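You operate a simulated robot arm through the tools that you are given. There is no shell and no other tool.

The job below is to be done with a simulated robot arm. You get a single attempt, and the scene is never put back.

JOB
Set the zero knob back to 0, then run the yellow wheel from the reject tray for a reading.
Fine: slide against the wheel; switch off once the figure shows and leave the wheel seated.

The check looks at the end state, three seconds after you hand in, the way a careful person would. Anything else that was tipped, shoved, dropped, spilled or broken makes it a failure.

ROBOT AND FRAMES
A 6-joint arm with a two-finger parallel gripper, fixed in place. Base frame: the origin is on the floor under the middle of its stand, x ahead of it, y to its left, z up. Lengths are in mm, angles in degrees, forces in N, time in s.
With the tool pointing down near the work surface it reaches from about 300 to 660 mm from the base axis. Its first joint turns from -115.0 to 115.0 degrees. Payload 3.43 kg.
Tool frame: the origin (TCP) lies between the finger pads and is the grasp point; the fingertips stand 34 mm ahead of it; z points along the fingers, y is the line along which they close. Largest opening 128 mm; finger width 24, thickness 12; the body of the gripper, 48 by 130 mm, starts 96 mm behind the TCP.
Orientation is told as [roll, pitch, yaw] about the base's x, y, z axes, in that order, counted from this pose: with the fingers straight down and closing along the base's y, the tool's x points along the base's -x, its y along +y and its z along -z.

CONTROLS
- The arm moves only by the tool apply_moves. Its arguments are lists of equal length, an entry for each row: "xyz": the shift along the base's x, y, z in mm, a list of three; "dr": the turn, a rotation vector about the base's x, y, z in degrees, a list of three; "hand": the gripper command, from -1 (shut) to 1 (fully open), values between in proportion. In form: {"xyz": [[x, y, z], ...], "dr": [[wx, wy, wz], ...], "hand": [hand, ...]}. A call has 1 to 20 rows; each row is the pose to reach, as a shift and turn from the pose commanded when the call began. A row lasts 0.2 s, in which the tool goes at most 50 mm and 8.6 degrees; a call with a longer step from one row to the next is refused whole, and so is a gripper value outside its range. Where a pose cannot be reached the arm comes as near as it can. A force on the tool above 40 N (or 10 N above the force at the start of the call, whichever is more), or a blocked arm, ends the call early, and 0.2 s more pass. The fingers move at their own pace (about 153 mm/s each) and stop on an object; they squeeze with about 38 N. The grip force told is the motor's: it shows also when the fingers shut on nothing. Time passes only in rows, and 0.2 s behind the last, so rows that repeat a pose let the fingers close. It gives the time, the measured TCP pose, the force on the tool (base axes), the opening and the grip force at its end, in the units of the frame above (readings bear some noise), with the torque about the TCP (base axes, N m) and any sound that the robot's microphone picked up.
- Cameras (640 x 400 px; columns grow to the right, rows downward): "scene" is fixed at [48.3, -498.1, 1643.1]; the picture's right is [0.49, -0.87, 0.00], its down [-0.74, -0.42, -0.53] and it looks along [0.46, 0.26, -0.85] (base axes); focal length 329 px, centre (320, 200). "wrist" rides on the gripper at [76, -11, -160] in the tool frame; the picture's right is [0.15, 0.99, 0.00], its down [-0.88, 0.13, -0.46] and it looks along [-0.45, 0.07, 0.89] (tool axes); focal length 234 px, centre (320, 200). There is no depth. A picture from a camera that has moved, and an enlarged one, comes with that camera's place and axes in the base frame and with its lens.
- grab_frame(camera): a new picture of that camera. It takes no simulated time.
- slide_trunk(by): slides the trunk up (or, below 0, down) by that many mm; the arm rides with it, the base frame stays. It gives what a move gives, with no picture.
- enlarge(camera, box): a new picture of the part [left, top, right, bottom] of that camera's present view, enlarged. It takes no simulated time.
- job_done(): hands the job in; it is judged then, once.

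Places have to be worked out from the pictures, the camera data and where the tool is seen. Open the gripper and draw the arm clear of the work before you hand the job in, unless the task says otherwise.

The tools are called after "Emit:" as name(argument=value, ...) on one line, values as JSON. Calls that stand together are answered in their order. apply_moves: Moves the arm, as the interface text tells. Its arguments: {"type":"object","properties":{"xyz":{"type":"array"},"dr":{"type":"array"},"hand":{"type":"array"}},"required":["xyz","dr","hand"]} The other tools are called the same way: slide_trunk (by) moves the trunk up or down; grab_frame (camera) takes a picture; enlarge (camera, box) takes an enlarged picture of a part of a camera's view; job_done () hands the job in.

At the start:

```text
t: 0.0
tool_pos: [325.7, -200.4, 1246.7]
orientation: [-0.1, 0.0, 0.0]
wrist_force: [-0.6, 0.3, 0.7]
moment: [0.03, 0.01, 0.04]
grip_width: 128.1
finger_force: 0.1
trunk travel left (down, up): [-925.0, 65.0]
```

scene: 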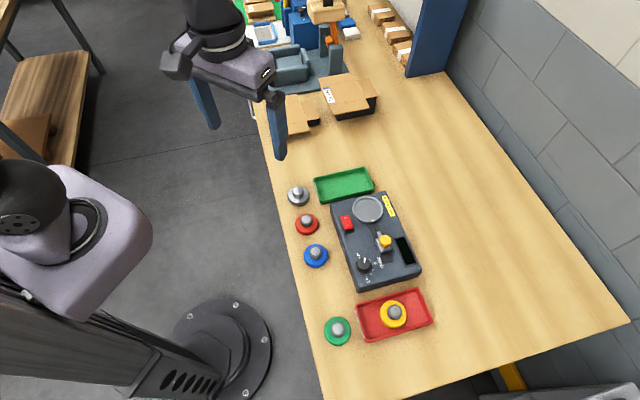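
wrist: 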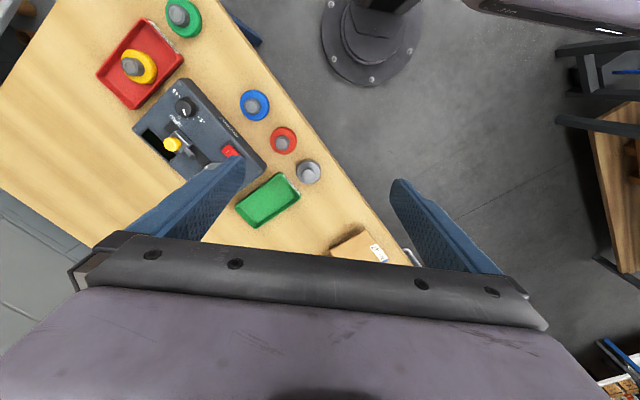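

I start by looking closely at the instrument, the trays and the wheels in both cameras.

Emit:
enlarge(camera="scene", box=[280, 160, 440, 350])

Emit:
enlarge(camera="scene", box=[325, 190, 425, 295])

Emit:
enlarge(camera="wrist", box=[90, 0, 330, 230])

```text
2.11 times, centred on (360, 255) of scene
camera zoom: at [48.3, -498.1, 1643.1], right [0.49, -0.87, 0.0], down [-0.74, -0.42, -0.53], along [0.46, 0.26, -0.85], focal length 692 px, centre (236, 84)
```

zoom: 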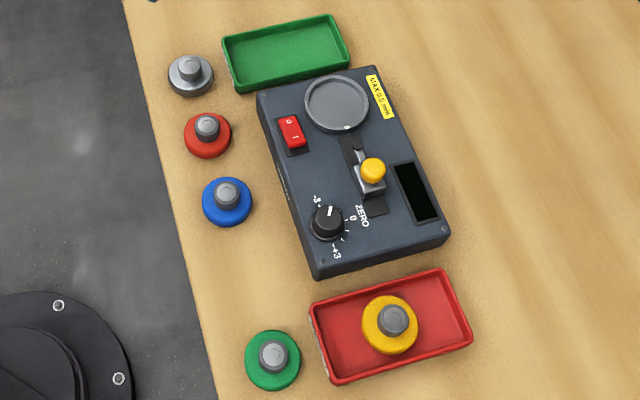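

```text
3.81 times, centred on (375, 242) of scene
camera zoom: at [48.3, -498.1, 1643.1], right [0.49, -0.87, 0.0], down [-0.74, -0.42, -0.53], along [0.46, 0.26, -0.85], focal length 1253 px, centre (110, 38)
```

zoom: 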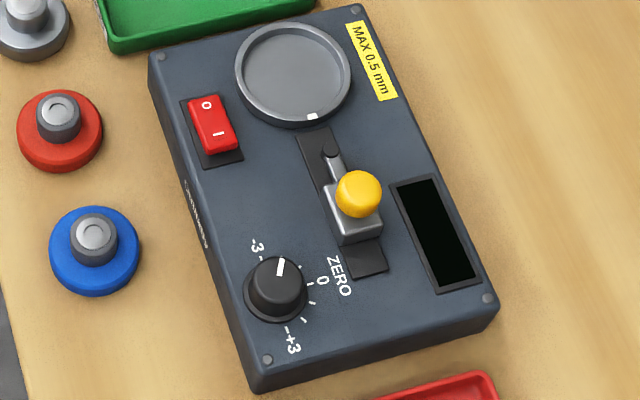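

```text
1.74 times, centred on (210, 115) of wrist
camera zoom: at [249.6, -210.9, 1404.8], right [-0.15, 0.99, 0.0], down [0.88, 0.13, 0.46], along [0.45, 0.07, -0.89], focal length 407 px, centre (511, 348)
```

zoom: 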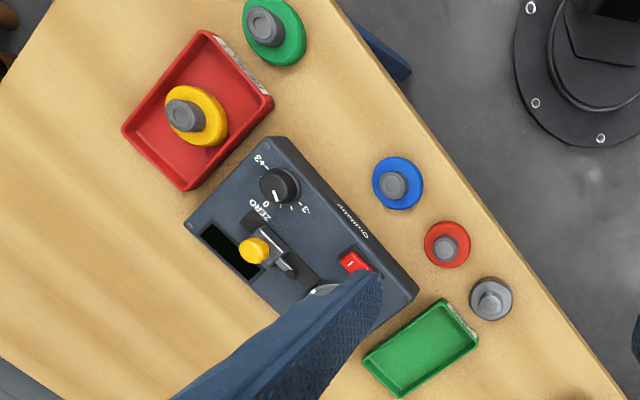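

The table top seems to lie near z≈860–870, with the yellow wheel near (280,-561) and the instrument around (400,-430). I lower the trunk by 150 mm and then move the wrist camera for a closer look.

Emit:
slide_trunk(by=-150)

```text
t: 1.8
tool_pos: [326.7, -200.4, 1096.7]
orientation: [-0.1, 0.0, 0.1]
wrist_force: [0.7, 0.4, 0.0]
moment: [-0.01, -0.01, -0.02]
grip_width: 128.1
finger_force: 0.1
trunk travel left (down, up): [-775.0, 215.0]
```

Next I move over toward the instrument at safe height to see it with the wrist camera.

Emit:
apply_moves(xyz=[[0, -45, 0], [0, -90, 0], [0, -135, 0], [0, -180, 0], [0, -220, 0], [0, -220, 0]], dr=[[0, 0, 0], [0, 0, 0], [0, 0, 0], [0, 0, 0], [0, 0, 0], [0, 0, 0]], hand=[1, 1, 1, 1, 1, 1])

Emit:
grab_frame(camera="wrist")

Emit:
grab_frame(camera="scene")

```text
t: 3.1
tool_pos: [326.5, -421.5, 1094.7]
orientation: [0.0, 0.0, 0.0]
wrist_force: [-0.6, 0.8, -0.9]
moment: [0.0, 0.01, -0.01]
grip_width: 127.8
finger_force: 0.1
trunk travel left (down, up): [-775.0, 215.0]
```

```text
taken
camera wrist: at [249.2, -431.6, 1253.4], right [-0.15, 0.99, 0.0], down [0.88, 0.13, 0.46], along [0.45, 0.07, -0.89], focal length 234 px, centre (320, 200)
```

wrist: 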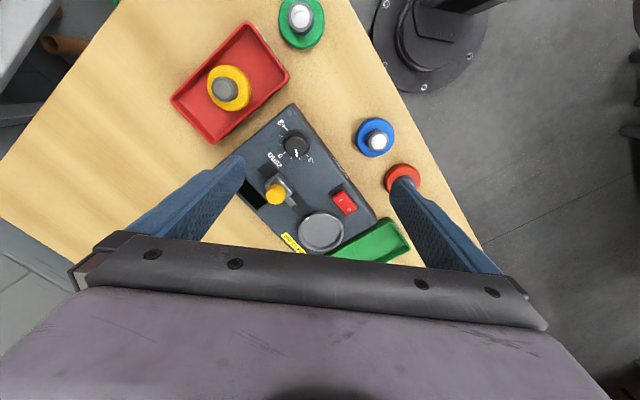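

```text
taken
```

scene: 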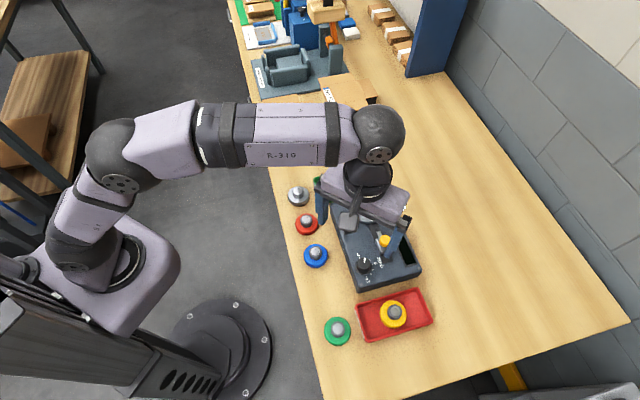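

Emit:
enlarge(camera="wrist", box=[220, 90, 420, 270])

Emit:
enlarge(camera="wrist", box=[160, 10, 330, 150])

```text
2.22 times, centred on (320, 180) of wrist
camera zoom: at [249.2, -431.6, 1253.4], right [-0.15, 0.99, 0.0], down [0.88, 0.13, 0.46], along [0.45, 0.07, -0.89], focal length 520 px, centre (320, 244)
```

zoom: 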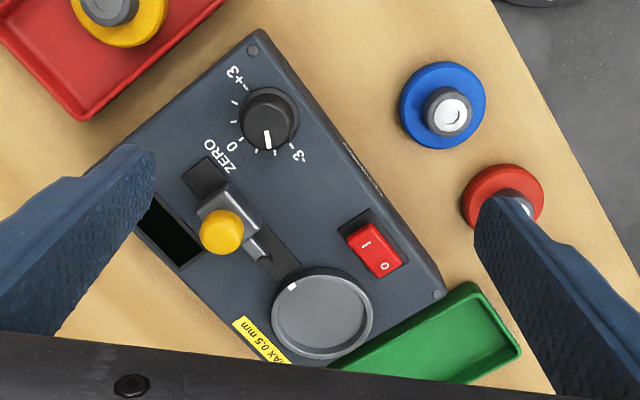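

```text
2.86 times, centred on (245, 80) of wrist
camera zoom: at [249.2, -431.6, 1253.4], right [-0.15, 0.99, 0.0], down [0.88, 0.13, 0.46], along [0.45, 0.07, -0.89], focal length 669 px, centre (534, 543)
```

zoom: 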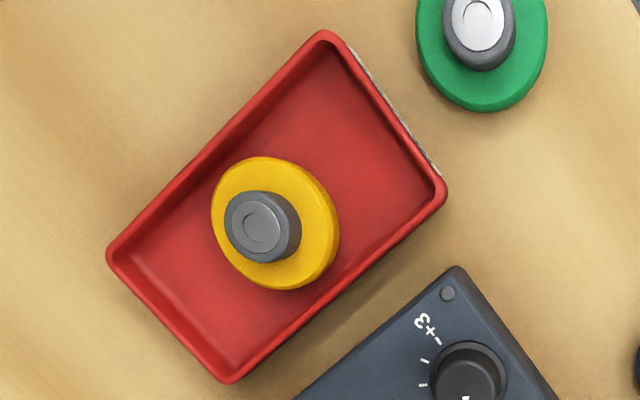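

The knob appears at about (331,-451), top near z≈930. I lower the open gripper to sit above it, fingertips still around z≈976, for a closer view.

Emit:
apply_moves(xyz=[[4.5, -30, 0], [4.5, -30, -40], [4.5, -30, -85], [4.5, -30, -85]], dr=[[0, 0, 0], [0, 0, 0], [0, 0, 0], [0, 0, 0]], hand=[1, 1, 1, 1])

Emit:
grab_frame(camera="wrist")

Emit:
enlarge(camera="wrist", box=[220, 90, 420, 240])

Emit:
enlarge(camera="scene", box=[280, 170, 440, 300])

```text
t: 4.2
tool_pos: [330.4, -451.8, 1010.4]
orientation: [0.0, 0.0, 0.0]
wrist_force: [-0.1, -0.5, 0.2]
moment: [0.01, 0.01, -0.02]
grip_width: 128.0
finger_force: 0.1
trunk travel left (down, up): [-775.0, 215.0]
```

```text
taken
camera wrist: at [254.2, -461.1, 1170.1], right [-0.15, 0.99, 0.0], down [0.88, 0.13, 0.46], along [0.45, 0.07, -0.89], focal length 234 px, centre (320, 200)
```

wrist: 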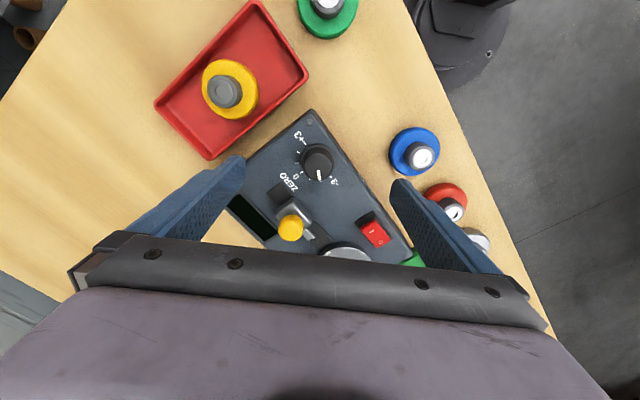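

```text
2.67 times, centred on (320, 165) of wrist
camera zoom: at [254.2, -461.1, 1170.1], right [-0.15, 0.99, 0.0], down [0.88, 0.13, 0.46], along [0.45, 0.07, -0.89], focal length 624 px, centre (320, 293)
```

zoom: 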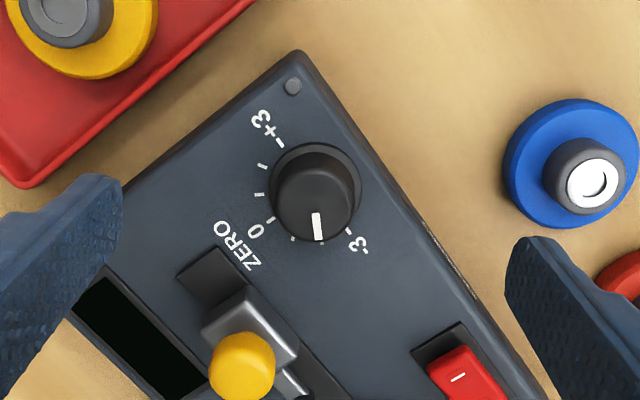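

```text
3.08 times, centred on (360, 235) of scene
camera zoom: at [48.3, -498.1, 1643.1], right [0.49, -0.87, 0.0], down [-0.74, -0.42, -0.53], along [0.46, 0.26, -0.85], focal length 1012 px, centre (197, 92)
```

zoom: 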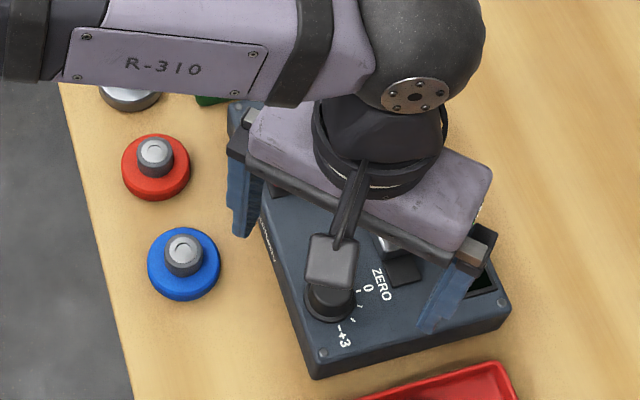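

The close view is good: the knob is pointing between "-3" and "0". To pin down heights I shift 120 mm toward +y at the same height and take a stereo picture.

Emit:
apply_moves(xyz=[[0, 40, 0], [0, 80, 0], [0, 120, 0], [0, 120, 0]], dr=[[0, 0, 0], [0, 0, 0], [0, 0, 0], [0, 0, 0]], hand=[1, 1, 1, 1])

Emit:
enlarge(camera="wrist", box=[130, 90, 330, 240])

Emit:
grab_frame(camera="wrist")

```text
t: 5.2
tool_pos: [330.7, -332.1, 1009.8]
orientation: [0.0, 0.0, -0.1]
wrist_force: [-0.3, 0.1, -0.4]
moment: [0.0, 0.0, -0.02]
grip_width: 128.1
finger_force: 0.2
trunk travel left (down, up): [-775.0, 215.0]
```

```text
2.67 times, centred on (230, 165) of wrist
camera zoom: at [255.0, -342.2, 1169.2], right [-0.15, 0.99, 0.0], down [0.88, 0.13, 0.46], along [0.45, 0.07, -0.89], focal length 624 px, centre (560, 293)
```

zoom: 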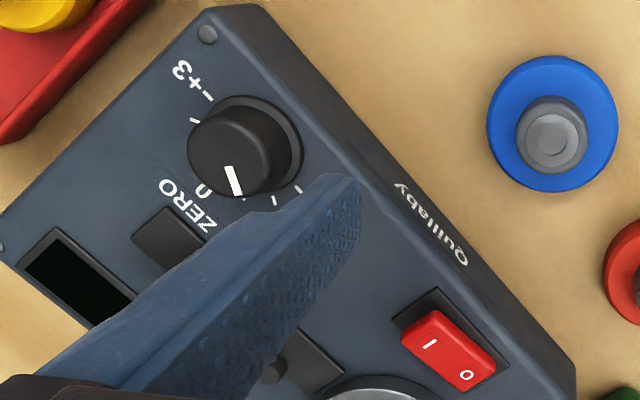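

```text
taken
camera wrist: at [255.0, -342.2, 1169.2], right [-0.15, 0.99, 0.0], down [0.88, 0.13, 0.46], along [0.45, 0.07, -0.89], focal length 234 px, centre (320, 200)
```

wrist: 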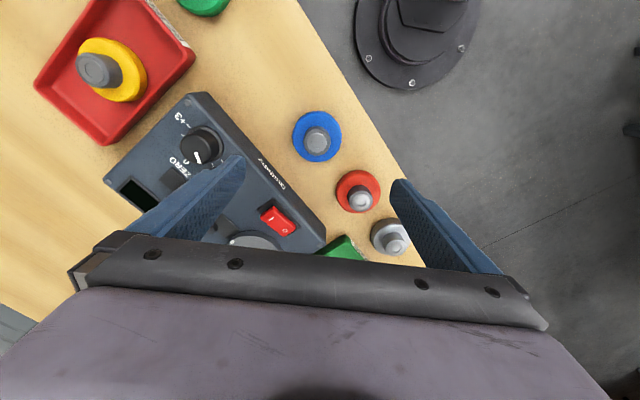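

Stereo gives: panel top z≈925, knob centre ≈(331,-452) with top z≈945, the instrument turned 45°, "0" tick at -45° heading, "-3" at +45°, and the pointer at about +17° (≈ -2). So it needs about -62° about z. I go back over the knob with the gripper yawed +30° and partly closed.

Emit:
apply_moves(xyz=[[0, -40, 0], [0, -80, 0], [0.5, -120, 0], [0.5, -120, 0], [0.5, -120, 0], [0.5, -120, 0]], dr=[[0, 0, 7.5], [0, 0, 15], [0, 0, 22.5], [0, 0, 30], [0, 0, 30], [0, 0, 30]], hand=[0.2, 0.2, 0.1, 0.1, 0.1, 0.1])

Emit:
grab_frame(camera="wrist")

Emit:
enlarge(camera="wrist", box=[220, 90, 420, 240])

```text
t: 6.5
tool_pos: [331.8, -451.2, 1009.5]
orientation: [0.0, 0.0, 30.0]
wrist_force: [0.3, -0.7, 0.2]
moment: [-0.02, 0.02, -0.03]
grip_width: 70.3
finger_force: 0.0
trunk travel left (down, up): [-775.0, 215.0]
```

```text
taken
camera wrist: at [271.6, -497.5, 1168.5], right [-0.62, 0.78, 0.0], down [0.7, 0.55, 0.46], along [0.36, 0.28, -0.89], focal length 234 px, centre (320, 200)
```

wrist: 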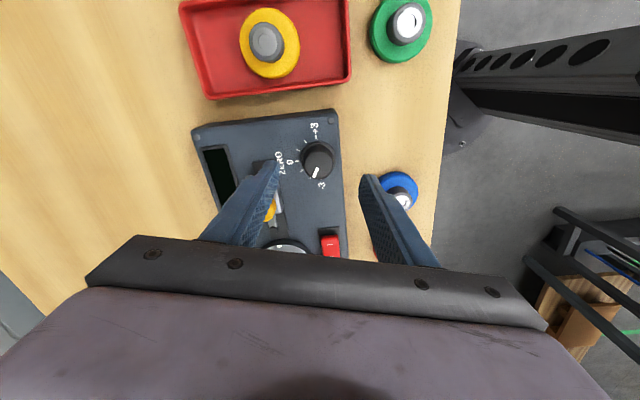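

```text
2.67 times, centred on (320, 165) of wrist
camera zoom: at [271.6, -497.5, 1168.5], right [-0.62, 0.78, 0.0], down [0.7, 0.55, 0.46], along [0.36, 0.28, -0.89], focal length 624 px, centre (320, 293)
```

zoom: 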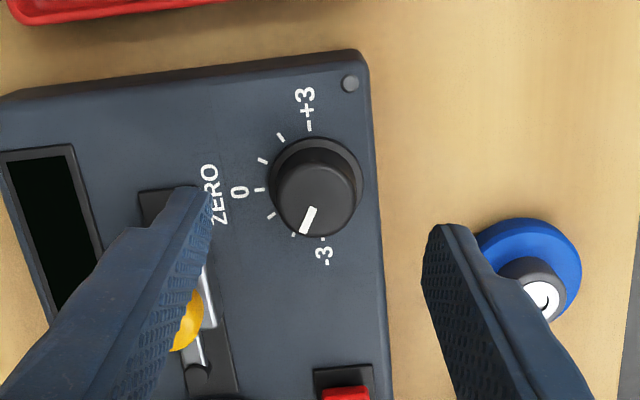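

Knob centre re-checks at about (331.3,-452.4). I descend to TCP z≈965 (tips ≈6 mm above the panel) around the knob.

Emit:
apply_moves(xyz=[[-0.4, -0.8, -15], [-0.4, -0.8, -30], [-0.4, -0.8, -40], [-0.4, -0.8, -44.5], [-0.4, -0.8, -44.5]], dr=[[0, 0, 0], [0, 0, 0], [0, 0, 0], [0, 0, 0], [0, 0, 0]], hand=[0.1, 0.1, 0.1, 0.1, 0.1])

Emit:
grab_frame(camera="wrist")

Emit:
enlarge(camera="wrist", box=[240, 110, 400, 230])

Emit:
enlarge(camera="scene", box=[280, 170, 440, 300])

```text
t: 7.8
tool_pos: [331.5, -450.1, 966.3]
orientation: [-0.1, 0.0, 30.0]
wrist_force: [-1.5, 0.7, -0.3]
moment: [-0.04, 0.0, -0.01]
grip_width: 70.1
finger_force: 0.1
trunk travel left (down, up): [-775.0, 215.0]
```

```text
taken
camera wrist: at [269.7, -497.4, 1125.2], right [-0.62, 0.78, 0.0], down [0.7, 0.55, 0.46], along [0.36, 0.28, -0.89], focal length 234 px, centre (320, 200)
```

wrist: 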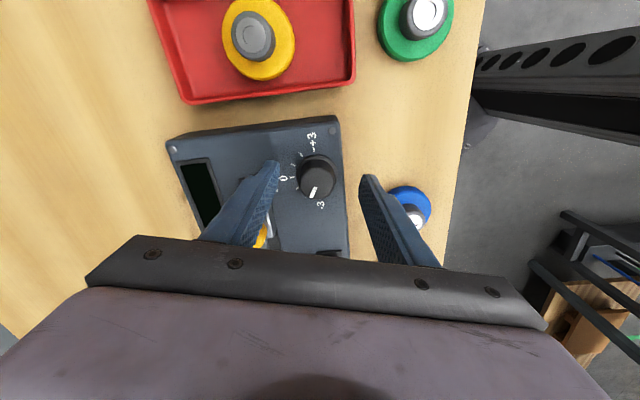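

```text
3.33 times, centred on (320, 170) of wrist
camera zoom: at [269.7, -497.4, 1125.2], right [-0.62, 0.78, 0.0], down [0.7, 0.55, 0.46], along [0.36, 0.28, -0.89], focal length 781 px, centre (320, 300)
```

zoom: 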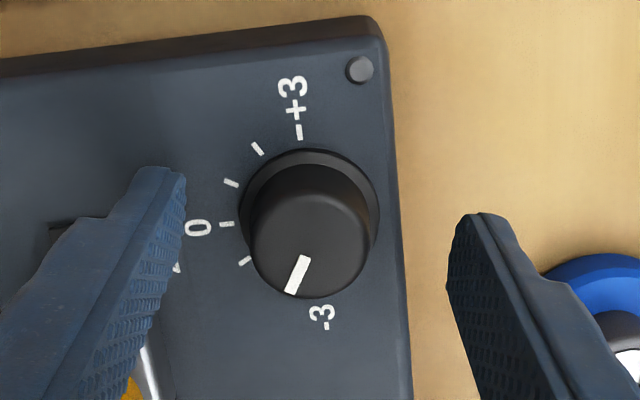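

```text
3.08 times, centred on (360, 235) of scene
camera zoom: at [48.3, -498.1, 1643.1], right [0.49, -0.87, 0.0], down [-0.74, -0.42, -0.53], along [0.46, 0.26, -0.85], focal length 1012 px, centre (197, 92)
```

zoom: 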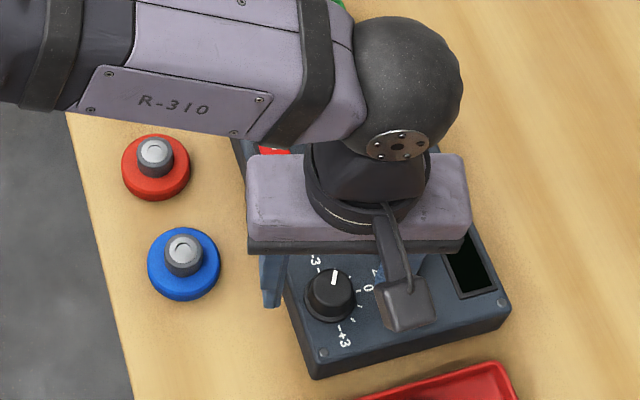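

The knob axis sits about 1.9 mm off the finger centre, so I correct by (+1,-1.6) and close on the knob.

Emit:
apply_moves(xyz=[[1.0, -1.6, 0], [1.0, -1.6, 0], [1.0, -1.6, 0], [1.0, -1.6, 0]], dr=[[0, 0, 0], [0, 0, 0], [0, 0, 0], [0, 0, 0]], hand=[0.1, -0.3, -1, -1])

Emit:
enlarge(camera="wrist", box=[240, 110, 400, 230])

```text
t: 8.8
tool_pos: [330.6, -453.8, 966.2]
orientation: [0.1, 0.1, 30.0]
wrist_force: [1.7, -2.8, 1.1]
moment: [0.18, 0.12, 0.03]
grip_width: 31.7
finger_force: 45.3
trunk travel left (down, up): [-775.0, 215.0]
```

```text
3.33 times, centred on (320, 170) of wrist
camera zoom: at [270.9, -499.8, 1125.3], right [-0.62, 0.78, 0.0], down [0.7, 0.55, 0.46], along [0.36, 0.28, -0.89], focal length 781 px, centre (320, 300)
```

zoom: 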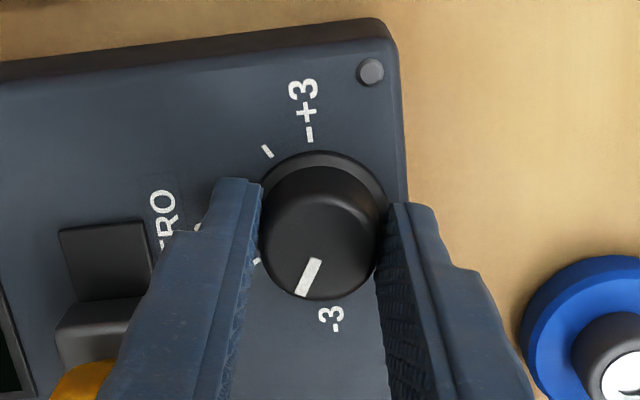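

The knob is gripped (31.7 mm, low side force). I now turn it about -60° in steps.

Emit:
apply_moves(xyz=[[0, 0, 0], [0, 0, 0], [0, 0, 0], [0, 0, 0], [0, 0, 0], [0, 0, 0], [0, 0, 0], [0, 0, 0], [0, 0, 0], [0, 0, 0], [0, 0, 0]], dr=[[0, 0, -6], [0, 0, -12], [0, 0, -18], [0, 0, -24], [0, 0, -30], [0, 0, -36], [0, 0, -42], [0, 0, -48], [0, 0, -54], [0, 0, -60], [0, 0, -60]], hand=[-1, -1, -1, -1, -1, -1, -1, -1, -1, -1, -1])

Emit:
enlarge(camera="wrist", box=[240, 110, 400, 230])

Emit:
enlarge(camera="scene", box=[320, 220, 420, 300])

```text
t: 11.2
tool_pos: [331.1, -453.0, 966.4]
orientation: [0.0, 0.0, -30.2]
wrist_force: [0.6, 2.0, 0.6]
moment: [-0.01, 0.49, 0.01]
grip_width: 31.4
finger_force: 44.7
trunk travel left (down, up): [-775.0, 215.0]
```

```text
3.33 times, centred on (320, 170) of wrist
camera zoom: at [259.8, -423.3, 1125.3], right [0.37, 0.93, 0.0], down [0.83, -0.33, 0.46], along [0.42, -0.17, -0.89], focal length 781 px, centre (320, 300)
```

zoom: 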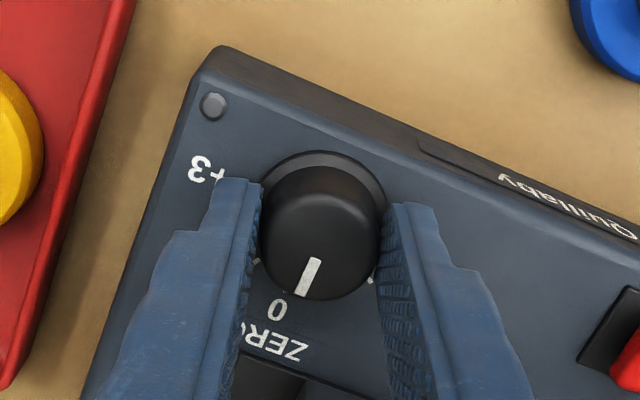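

```text
5.00 times, centred on (370, 260) of scene
camera zoom: at [48.3, -498.1, 1643.1], right [0.49, -0.87, 0.0], down [-0.74, -0.42, -0.53], along [0.46, 0.26, -0.85], focal length 1645 px, centre (70, -100)
```

zoom: 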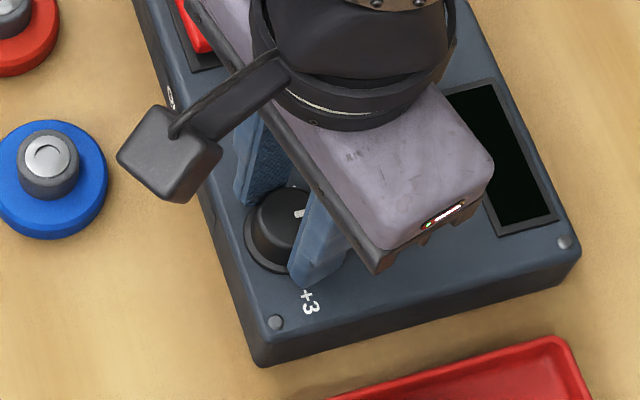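

The pointer has turned with the grip to about -38.5°; the "0" tick is at about -45°. I turn a further -6.5°, then open and rise to verify.

Emit:
apply_moves(xyz=[[0, 0, 0], [0, 0, 0], [0, 0, 0]], dr=[[0, 0, -3.3], [0, 0, -6.5], [0, 0, -6.5]], hand=[-1, -1, -1])

Emit:
enlarge(camera="wrist", box=[240, 110, 400, 230])

```text
t: 11.9
tool_pos: [332.4, -451.6, 966.9]
orientation: [-0.1, 0.0, -36.6]
wrist_force: [-0.3, 3.8, -1.6]
moment: [-0.18, 0.07, -0.03]
grip_width: 31.5
finger_force: 44.8
trunk travel left (down, up): [-775.0, 215.0]
```

```text
3.33 times, centred on (320, 170) of wrist
camera zoom: at [263.5, -415.4, 1125.3], right [0.47, 0.88, 0.0], down [0.79, -0.42, 0.46], along [0.4, -0.21, -0.89], focal length 781 px, centre (320, 300)
```

zoom: 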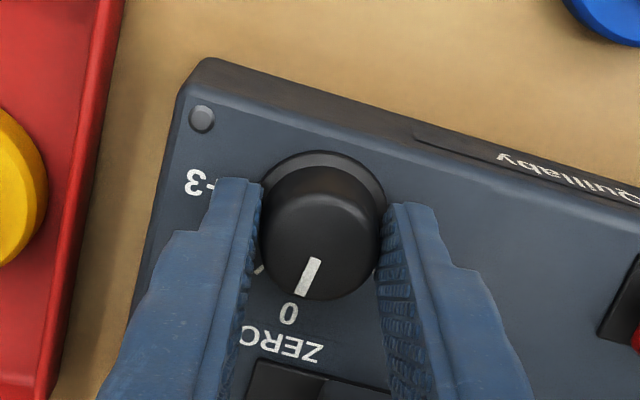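

The pointer now lines up with "0" (≈-45°). I open the fingers and rise straight up to check without occlusion.

Emit:
apply_moves(xyz=[[0, 0, 0], [0, 0, 0], [0, 0, 15], [0, 0, 45], [0, 0, 45]], dr=[[0, 0, 0], [0, 0, 0], [0, 0, 0], [0, 0, 0], [0, 0, 0]], hand=[0.1, 0.1, 0.1, 0.1, 0.1])

Emit:
enlarge(camera="wrist", box=[240, 110, 400, 230])

Emit:
grab_frame(camera="wrist")

```text
t: 13.2
tool_pos: [331.8, -452.1, 1011.8]
orientation: [-0.1, 0.0, -36.5]
wrist_force: [1.2, -0.8, -0.1]
moment: [-0.01, -0.01, 0.01]
grip_width: 70.3
finger_force: 0.1
trunk travel left (down, up): [-775.0, 215.0]
```

```text
3.33 times, centred on (320, 170) of wrist
camera zoom: at [263.8, -414.9, 1170.7], right [0.47, 0.88, 0.0], down [0.79, -0.42, 0.46], along [0.4, -0.21, -0.89], focal length 781 px, centre (320, 300)
```

zoom: 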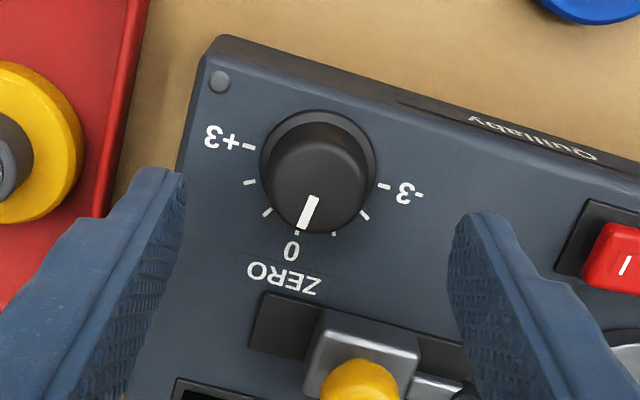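

```text
taken
camera wrist: at [263.8, -414.9, 1170.7], right [0.47, 0.88, 0.0], down [0.79, -0.42, 0.46], along [0.4, -0.21, -0.89], focal length 234 px, centre (320, 200)
```

wrist: 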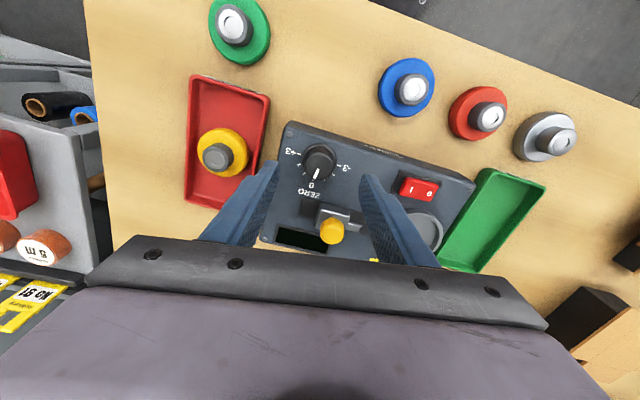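

The pointer looks right on "0". I enlarge further to check it, and also view the slide/platter side.

Emit:
enlarge(camera="wrist", box=[285, 130, 355, 200])

Emit:
enlarge(camera="scene", box=[335, 240, 395, 290])

```text
5.71 times, centred on (320, 165) of wrist
camera zoom: at [263.8, -414.9, 1170.7], right [0.47, 0.88, 0.0], down [0.79, -0.42, 0.46], along [0.4, -0.21, -0.89], focal length 1338 px, centre (320, 400)
```

zoom: 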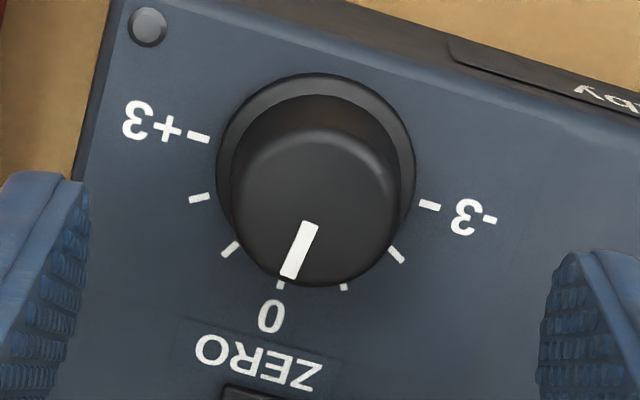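

```text
8.00 times, centred on (365, 265) of scene
camera zoom: at [48.3, -498.1, 1643.1], right [0.49, -0.87, 0.0], down [-0.74, -0.42, -0.53], along [0.46, 0.26, -0.85], focal length 2631 px, centre (-40, -320)
```

zoom: 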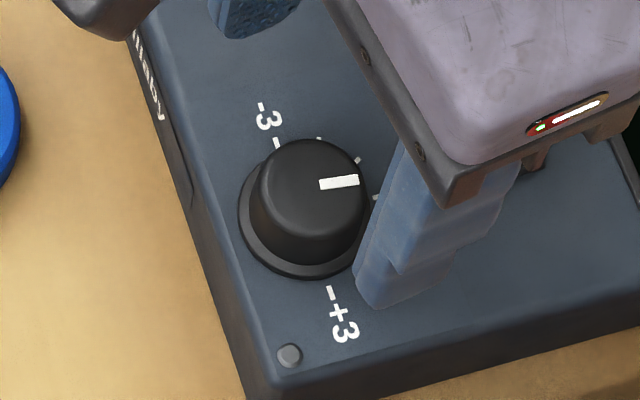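

The pointer is on "0" within about 1–2°. Next I go up and over toward the platter and slide for a close look at how the wheel seats.

Emit:
apply_moves(xyz=[[0, 0, 30], [40, 12, 30], [80, 24, 30], [120, 40, 30], [120, 40, 30]], dr=[[0, 0, 0], [0, 0, 0], [0, 0, 0], [0, 0, 0], [0, 0, 0]], hand=[1, 1, 1, 1, 1])

Emit:
grab_frame(camera="wrist")

Emit:
enlarge(camera="wrist", box=[240, 100, 420, 240])

```text
t: 14.3
tool_pos: [448.3, -411.8, 1042.8]
orientation: [0.0, -0.1, -36.5]
wrist_force: [-0.6, 0.1, -0.7]
moment: [0.06, -0.01, 0.01]
grip_width: 128.1
finger_force: 0.0
trunk travel left (down, up): [-775.0, 215.0]
```

```text
taken
camera wrist: at [380.2, -375.6, 1200.9], right [0.47, 0.88, 0.0], down [0.78, -0.42, 0.46], along [0.4, -0.22, -0.89], focal length 234 px, centre (320, 200)
```

wrist: 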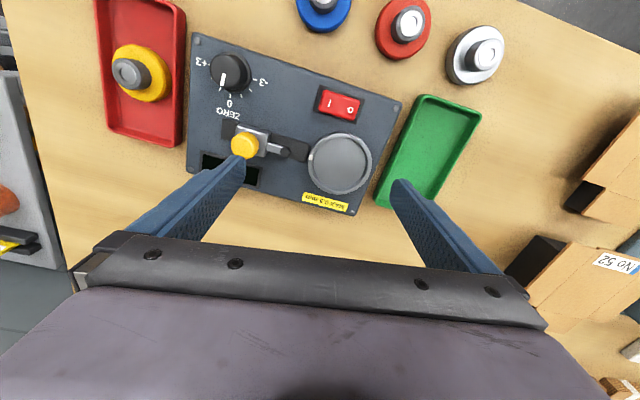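

```text
2.86 times, centred on (330, 170) of wrist
camera zoom: at [380.2, -375.6, 1200.9], right [0.47, 0.88, 0.0], down [0.78, -0.42, 0.46], along [0.4, -0.22, -0.89], focal length 669 px, centre (291, 286)
```

zoom: 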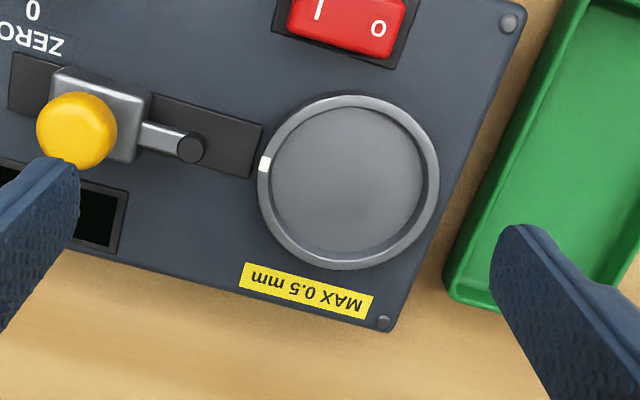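

The platter is a shallow dish centred near (471,-397.5) with ~64 mm inner width; the slide runs along the instrument's long axis toward it. Now I travel back at height to above the yellow wheel, yawing to +45° so the fingers open along the tray's length.

Emit:
apply_moves(xyz=[[-20, -12, 0], [-40, -25, 0], [-60, -40, 0], [-80, -55, 0], [-100, -70, 0], [-115, -85, 0], [-130, -98, 0], [-145, -112, 0], [-158, -126, 0], [-171, -140, 0], [-171, -140, 0], [-171, -140, 0], [-171, -140, 0]], dr=[[0, 0, 7], [0, 0, 14], [0, 0, 21], [0, 0, 28], [0, 0, 35], [0, 0, 42], [0, 0, 49], [0, 0, 56], [0, 0, 63], [0, 0, 70], [0, 0, 77], [0, 0, 81.5], [0, 0, 81.5]], hand=[1, 1, 1, 1, 1, 1, 1, 1, 1, 1, 1, 1, 1])

Emit:
grab_frame(camera="wrist")

Emit:
enlarge(camera="wrist", box=[230, 80, 410, 230])

Emit:
grab_frame(camera="scene")

```text
t: 17.1
tool_pos: [271.2, -533.9, 1033.5]
orientation: [0.1, 0.1, 45.0]
wrist_force: [-0.1, 0.1, 0.8]
moment: [0.01, 0.01, 0.01]
grip_width: 128.2
finger_force: 0.1
out of reach, approached as far as the arm can: row 8, 9, 10, 11, 12, 13
trunk travel left (down, up): [-775.0, 215.0]
```

```text
taken
camera wrist: at [225.2, -593.1, 1192.6], right [-0.8, 0.6, 0.0], down [0.53, 0.72, 0.46], along [0.27, 0.37, -0.89], focal length 234 px, centre (320, 200)
```

wrist: 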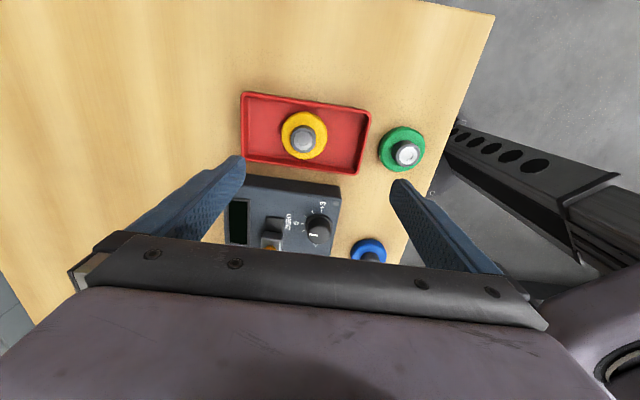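

```text
2.67 times, centred on (320, 155) of wrist
camera zoom: at [225.2, -593.1, 1192.6], right [-0.8, 0.6, 0.0], down [0.53, 0.72, 0.46], along [0.27, 0.37, -0.89], focal length 624 px, centre (320, 320)
```

zoom: 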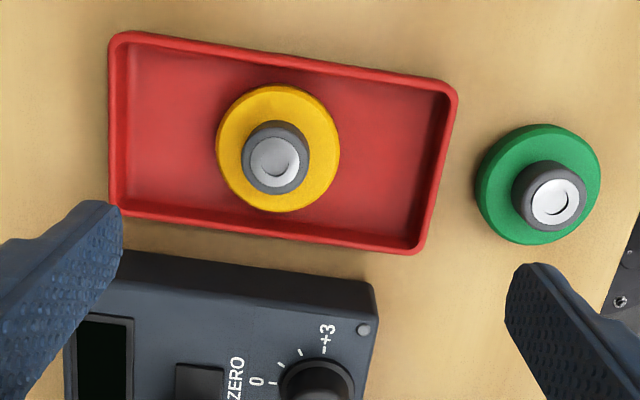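

```text
taken
```

scene: 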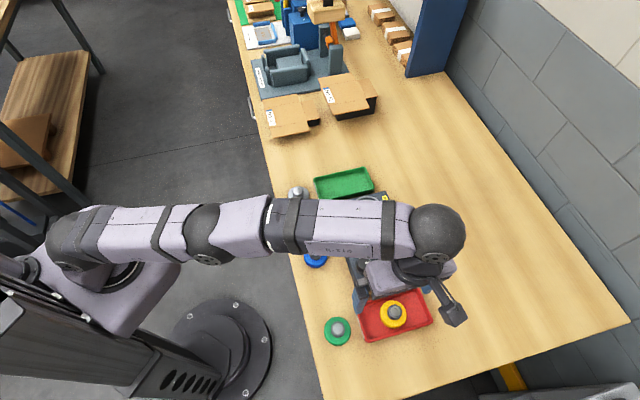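

The arm is near its reach limit here because the wrist is well above the shoulder; the wheel boss triangulates to (278.2,-553.7), top z≈914.5, disk top ≈893. I raise the trunk by 80 mm so the arm can work lower relative to its shoulder.

Emit:
slide_trunk(by=80)

```text
t: 18.3
tool_pos: [271.4, -533.0, 1114.6]
orientation: [0.0, -0.1, 45.0]
wrist_force: [-0.8, 0.2, 0.7]
moment: [0.0, 0.01, 0.01]
grip_width: 128.2
finger_force: 0.1
trunk travel left (down, up): [-855.0, 135.0]
```

I lower the arm 85 mm with no sideways shift to see where it settles.

Emit:
apply_moves(xyz=[[0, 0, -30], [0, 0, -60], [0, 0, -85], [0, 0, -85]], dr=[[0, 0, 0], [0, 0, 0], [0, 0, 0], [0, 0, 0]], hand=[0.2, 0.0, -0.1, -0.1])

```text
t: 19.3
tool_pos: [270.6, -532.2, 1027.5]
orientation: [0.0, 0.0, 45.0]
wrist_force: [0.8, 0.5, 0.2]
moment: [0.0, -0.01, 0.0]
grip_width: 57.2
finger_force: 0.0
trunk travel left (down, up): [-855.0, 135.0]
```

It holds (270.6,-532.2,1027.5). Now I shift over the wheel at (278.2,-553.7) and down to z≈985, with the fingers at ~57 mm.

Emit:
apply_moves(xyz=[[4, -11, 0], [7.6, -21.5, 0], [7.6, -21.5, -25], [7.6, -21.5, -42], [7.6, -21.5, -42]], dr=[[0, 0, 0], [0, 0, 0], [0, 0, 0], [0, 0, 0], [0, 0, 0]], hand=[-0.1, -0.1, -0.1, -0.1, -0.1])

Emit:
grab_frame(camera="wrist")

Emit:
enlarge(camera="wrist", box=[230, 90, 410, 230])

```text
t: 20.5
tool_pos: [279.3, -553.3, 986.1]
orientation: [0.0, 0.0, 45.1]
wrist_force: [0.3, 0.2, -0.6]
moment: [-0.01, 0.0, 0.03]
grip_width: 57.4
finger_force: 0.1
trunk travel left (down, up): [-855.0, 135.0]
```

```text
taken
camera wrist: at [232.6, -613.9, 1145.1], right [-0.8, 0.6, 0.0], down [0.53, 0.71, 0.46], along [0.27, 0.37, -0.89], focal length 234 px, centre (320, 200)
```

wrist: 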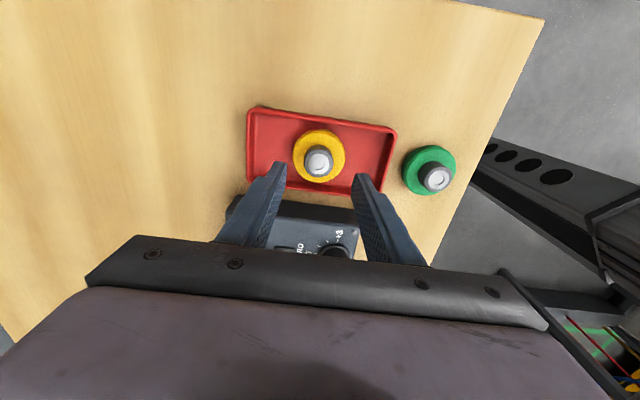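

```text
2.86 times, centred on (320, 160) of wrist
camera zoom: at [232.6, -613.9, 1145.1], right [-0.8, 0.6, 0.0], down [0.53, 0.71, 0.46], along [0.27, 0.37, -0.89], focal length 669 px, centre (320, 314)
```

zoom: 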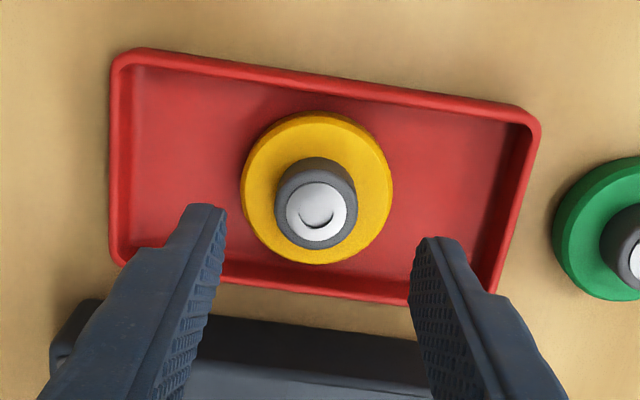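

Boss at (278.6,-553.9) matches the tool. I descend to TCP z≈934 around the boss and look before closing.

Emit:
apply_moves(xyz=[[-0.5, -0.5, -15], [-0.5, -0.5, -30], [-0.5, -0.5, -43], [-0.5, -0.5, -51], [-0.5, -0.5, -51]], dr=[[0, 0, 0], [0, 0, 0], [0, 0, 0], [0, 0, 0], [0, 0, 0]], hand=[-0.1, -0.1, -0.1, -0.1, -0.1])

Emit:
enlarge(camera="wrist", box=[230, 90, 410, 230])

Emit:
enlarge(camera="scene", box=[310, 250, 470, 370])

```text
t: 21.7
tool_pos: [280.1, -553.8, 936.9]
orientation: [-0.1, -0.1, 44.9]
wrist_force: [-0.2, 0.9, 1.6]
moment: [-0.05, 0.0, -0.01]
grip_width: 57.7
finger_force: 0.0
trunk travel left (down, up): [-855.0, 135.0]
```

```text
2.86 times, centred on (320, 160) of wrist
camera zoom: at [233.1, -614.7, 1095.1], right [-0.8, 0.6, 0.0], down [0.53, 0.72, 0.46], along [0.27, 0.36, -0.89], focal length 669 px, centre (320, 314)
```

zoom: 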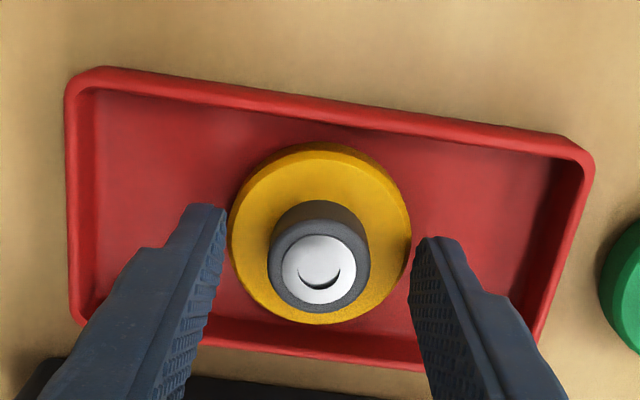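

```text
3.33 times, centred on (390, 310) of scene
camera zoom: at [48.3, -498.1, 1643.1], right [0.49, -0.87, 0.0], down [-0.74, -0.42, -0.53], along [0.46, 0.26, -0.85], focal length 1096 px, centre (87, -167)
```

zoom: 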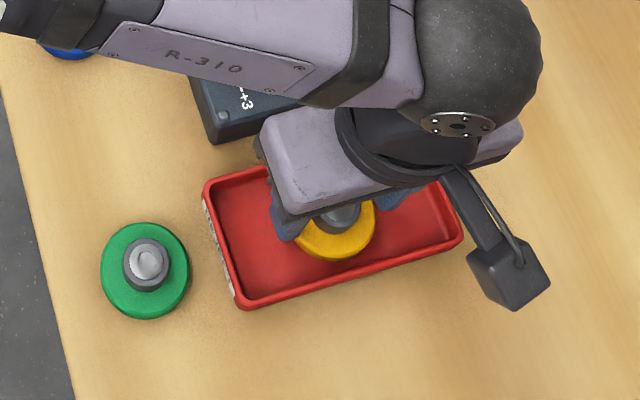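

Centred well; tips are around z≈903, with the boss top at ≈914.5. I go down 2 mm more and close on the boss.

Emit:
apply_moves(xyz=[[-0.6, 0, -2], [-0.6, 0, -2], [-0.6, 0, -2], [-0.6, 0, -2], [-0.6, 0, -2]], dr=[[0, 0, 0], [0, 0, 0], [0, 0, 0], [0, 0, 0], [0, 0, 0]], hand=[-0.1, -0.4, -1, -1, -1])

Emit:
enlarge(camera="wrist", box=[230, 90, 410, 230])

```text
t: 22.9
tool_pos: [279.1, -554.4, 936.1]
orientation: [-0.3, 0.1, 45.0]
wrist_force: [-1.4, -1.9, 20.6]
moment: [0.28, 0.33, 0.05]
grip_width: 28.6
finger_force: 38.1
trunk travel left (down, up): [-855.0, 135.0]
```

```text
2.86 times, centred on (320, 160) of wrist
camera zoom: at [231.5, -613.7, 1095.3], right [-0.8, 0.6, -0.01], down [0.53, 0.72, 0.45], along [0.27, 0.36, -0.89], focal length 669 px, centre (320, 314)
```

zoom: 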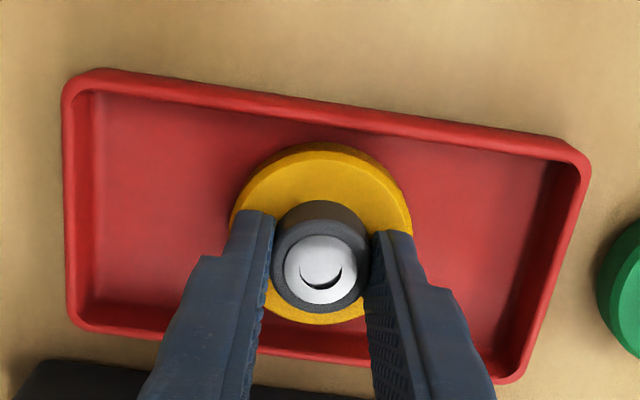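

Gripped at 28.6 mm; the tips rest on the disk (20 N up), so the disk top is near z≈902. I lift slowly and check the hold.

Emit:
apply_moves(xyz=[[0, 0, 2], [0, 0, 6], [0, 0, 12], [0, 0, 20], [0, 0, 20]], dr=[[0, 0, 0], [0, 0, 0], [0, 0, 0], [0, 0, 0], [0, 0, 0]], hand=[-1, -1, -1, -1, -1])

Emit:
enlarge(camera="wrist", box=[230, 90, 410, 230])

Emit:
enlarge(camera="scene", box=[310, 250, 470, 370])

```text
t: 24.1
tool_pos: [278.8, -554.8, 952.9]
orientation: [-0.1, 0.0, 45.0]
wrist_force: [-0.4, -0.7, 0.5]
moment: [0.01, 0.01, 0.0]
grip_width: 29.1
finger_force: 38.4
trunk travel left (down, up): [-855.0, 135.0]
```

```text
2.86 times, centred on (320, 160) of wrist
camera zoom: at [231.8, -615.0, 1112.2], right [-0.8, 0.6, 0.0], down [0.53, 0.71, 0.46], along [0.27, 0.36, -0.89], focal length 669 px, centre (320, 314)
```

zoom: 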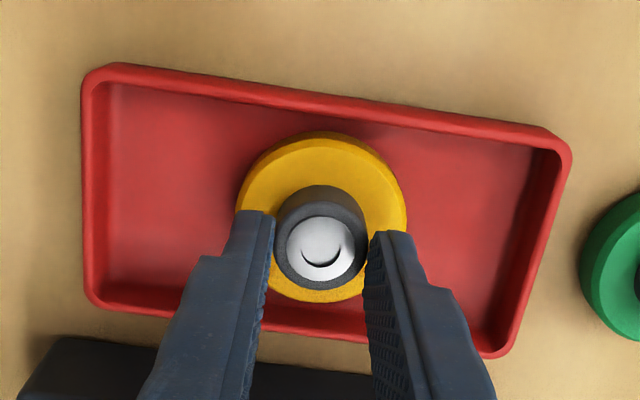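

```text
3.33 times, centred on (390, 310) of scene
camera zoom: at [48.3, -498.1, 1643.1], right [0.49, -0.87, 0.0], down [-0.74, -0.42, -0.53], along [0.46, 0.26, -0.85], focal length 1096 px, centre (87, -167)
```

zoom: 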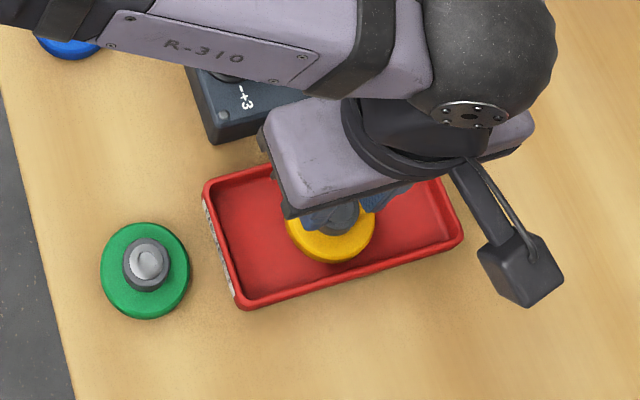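

The picture shows the wheel stayed in the tray: its size and position match no lift, so the fingers slid up the boss. I open, go back down just above the disk, and re-grip to test the hold in small steps.

Emit:
apply_moves(xyz=[[0, 0, 0], [0, 0, 0], [0, 0, -8], [0, 0, -14], [0, 0, -14]], dr=[[0, 0, 0], [0, 0, 0], [0, 0, 0], [0, 0, 0], [0, 0, 0]], hand=[-0.3, -0.3, -0.3, -0.3, -0.3])

Emit:
enlarge(camera="wrist", box=[230, 90, 410, 230])

```text
t: 25.3
tool_pos: [277.0, -554.3, 940.4]
orientation: [0.0, -0.1, 45.0]
wrist_force: [-1.2, 1.0, -0.3]
moment: [0.01, -0.01, -0.02]
grip_width: 44.7
finger_force: 0.1
trunk travel left (down, up): [-855.0, 135.0]
```

```text
2.86 times, centred on (320, 160) of wrist
camera zoom: at [231.6, -615.6, 1098.4], right [-0.8, 0.6, 0.0], down [0.53, 0.71, 0.46], along [0.27, 0.37, -0.89], focal length 669 px, centre (320, 314)
```

zoom: 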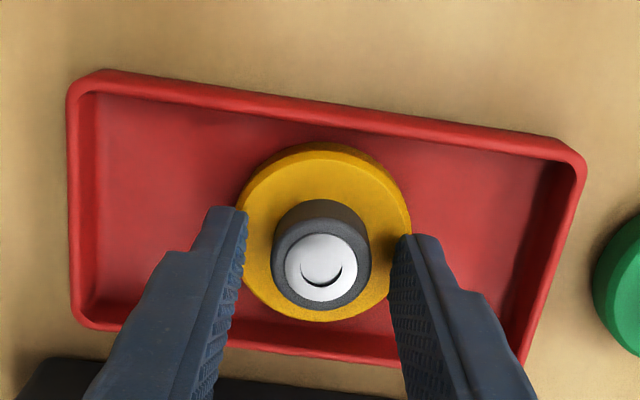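

Now I close here (tips ≈4 mm above the disk), and then lift only 3 mm to read the load.

Emit:
apply_moves(xyz=[[0.6, 0, -1.5], [0.6, 0, -1.5], [0.6, 0, -1.5], [0.6, 0, -1.5], [0.6, 0, -1.5], [0.6, 0, -1.5]], dr=[[0, 0, 0], [0, 0, 0], [0, 0, 0], [0, 0, 0], [0, 0, 0], [0, 0, 0]], hand=[-0.3, -0.6, -1, -1, -1, -1])

Emit:
enlarge(camera="wrist", box=[270, 130, 370, 220])

Emit:
apply_moves(xyz=[[0, 0, 1.5], [0, 0, 3], [0, 0, 3]], dr=[[0, 0, 0], [0, 0, 0], [0, 0, 0]], hand=[-1, -1, -1])

Emit:
enlarge(camera="wrist", box=[270, 130, 370, 220])

```text
t: 26.7
tool_pos: [278.4, -553.4, 939.3]
orientation: [0.1, 0.0, 45.0]
wrist_force: [-0.9, 0.9, 2.1]
moment: [-0.09, 0.01, -0.02]
grip_width: 29.1
finger_force: 38.0
trunk travel left (down, up): [-855.0, 135.0]
```

```text
4.44 times, centred on (320, 175) of wrist
camera zoom: at [232.1, -615.1, 1097.3], right [-0.8, 0.6, 0.0], down [0.53, 0.71, 0.46], along [0.27, 0.37, -0.89], focal length 1041 px, centre (320, 311)
```

zoom: 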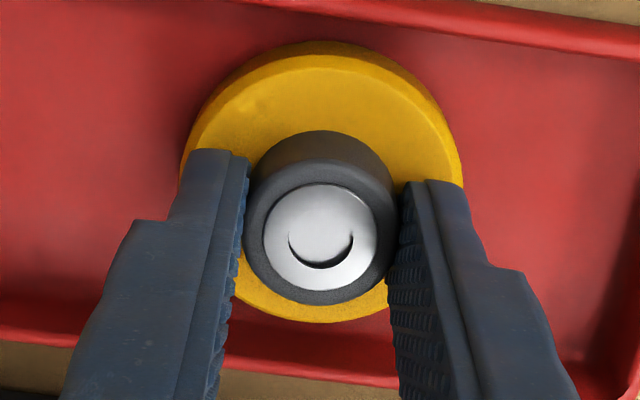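

```text
t: 27.5
tool_pos: [278.9, -554.5, 941.9]
orientation: [0.1, 0.0, 45.1]
wrist_force: [0.5, -0.4, -1.6]
moment: [-0.01, 0.0, 0.0]
grip_width: 28.9
finger_force: 37.8
trunk travel left (down, up): [-855.0, 135.0]
```

```text
4.44 times, centred on (320, 175) of wrist
camera zoom: at [232.4, -615.5, 1100.2], right [-0.8, 0.6, 0.0], down [0.53, 0.71, 0.46], along [0.27, 0.37, -0.89], focal length 1041 px, centre (320, 311)
```

zoom: 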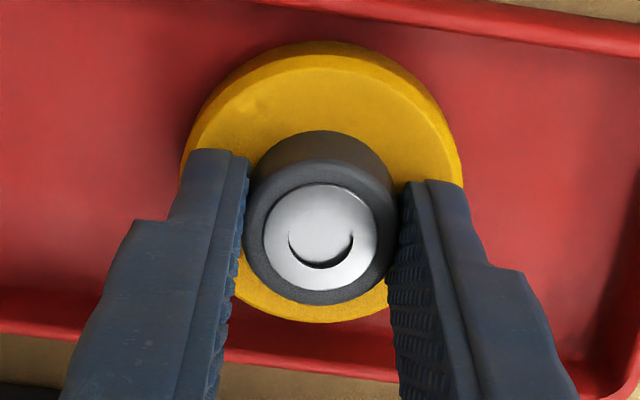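

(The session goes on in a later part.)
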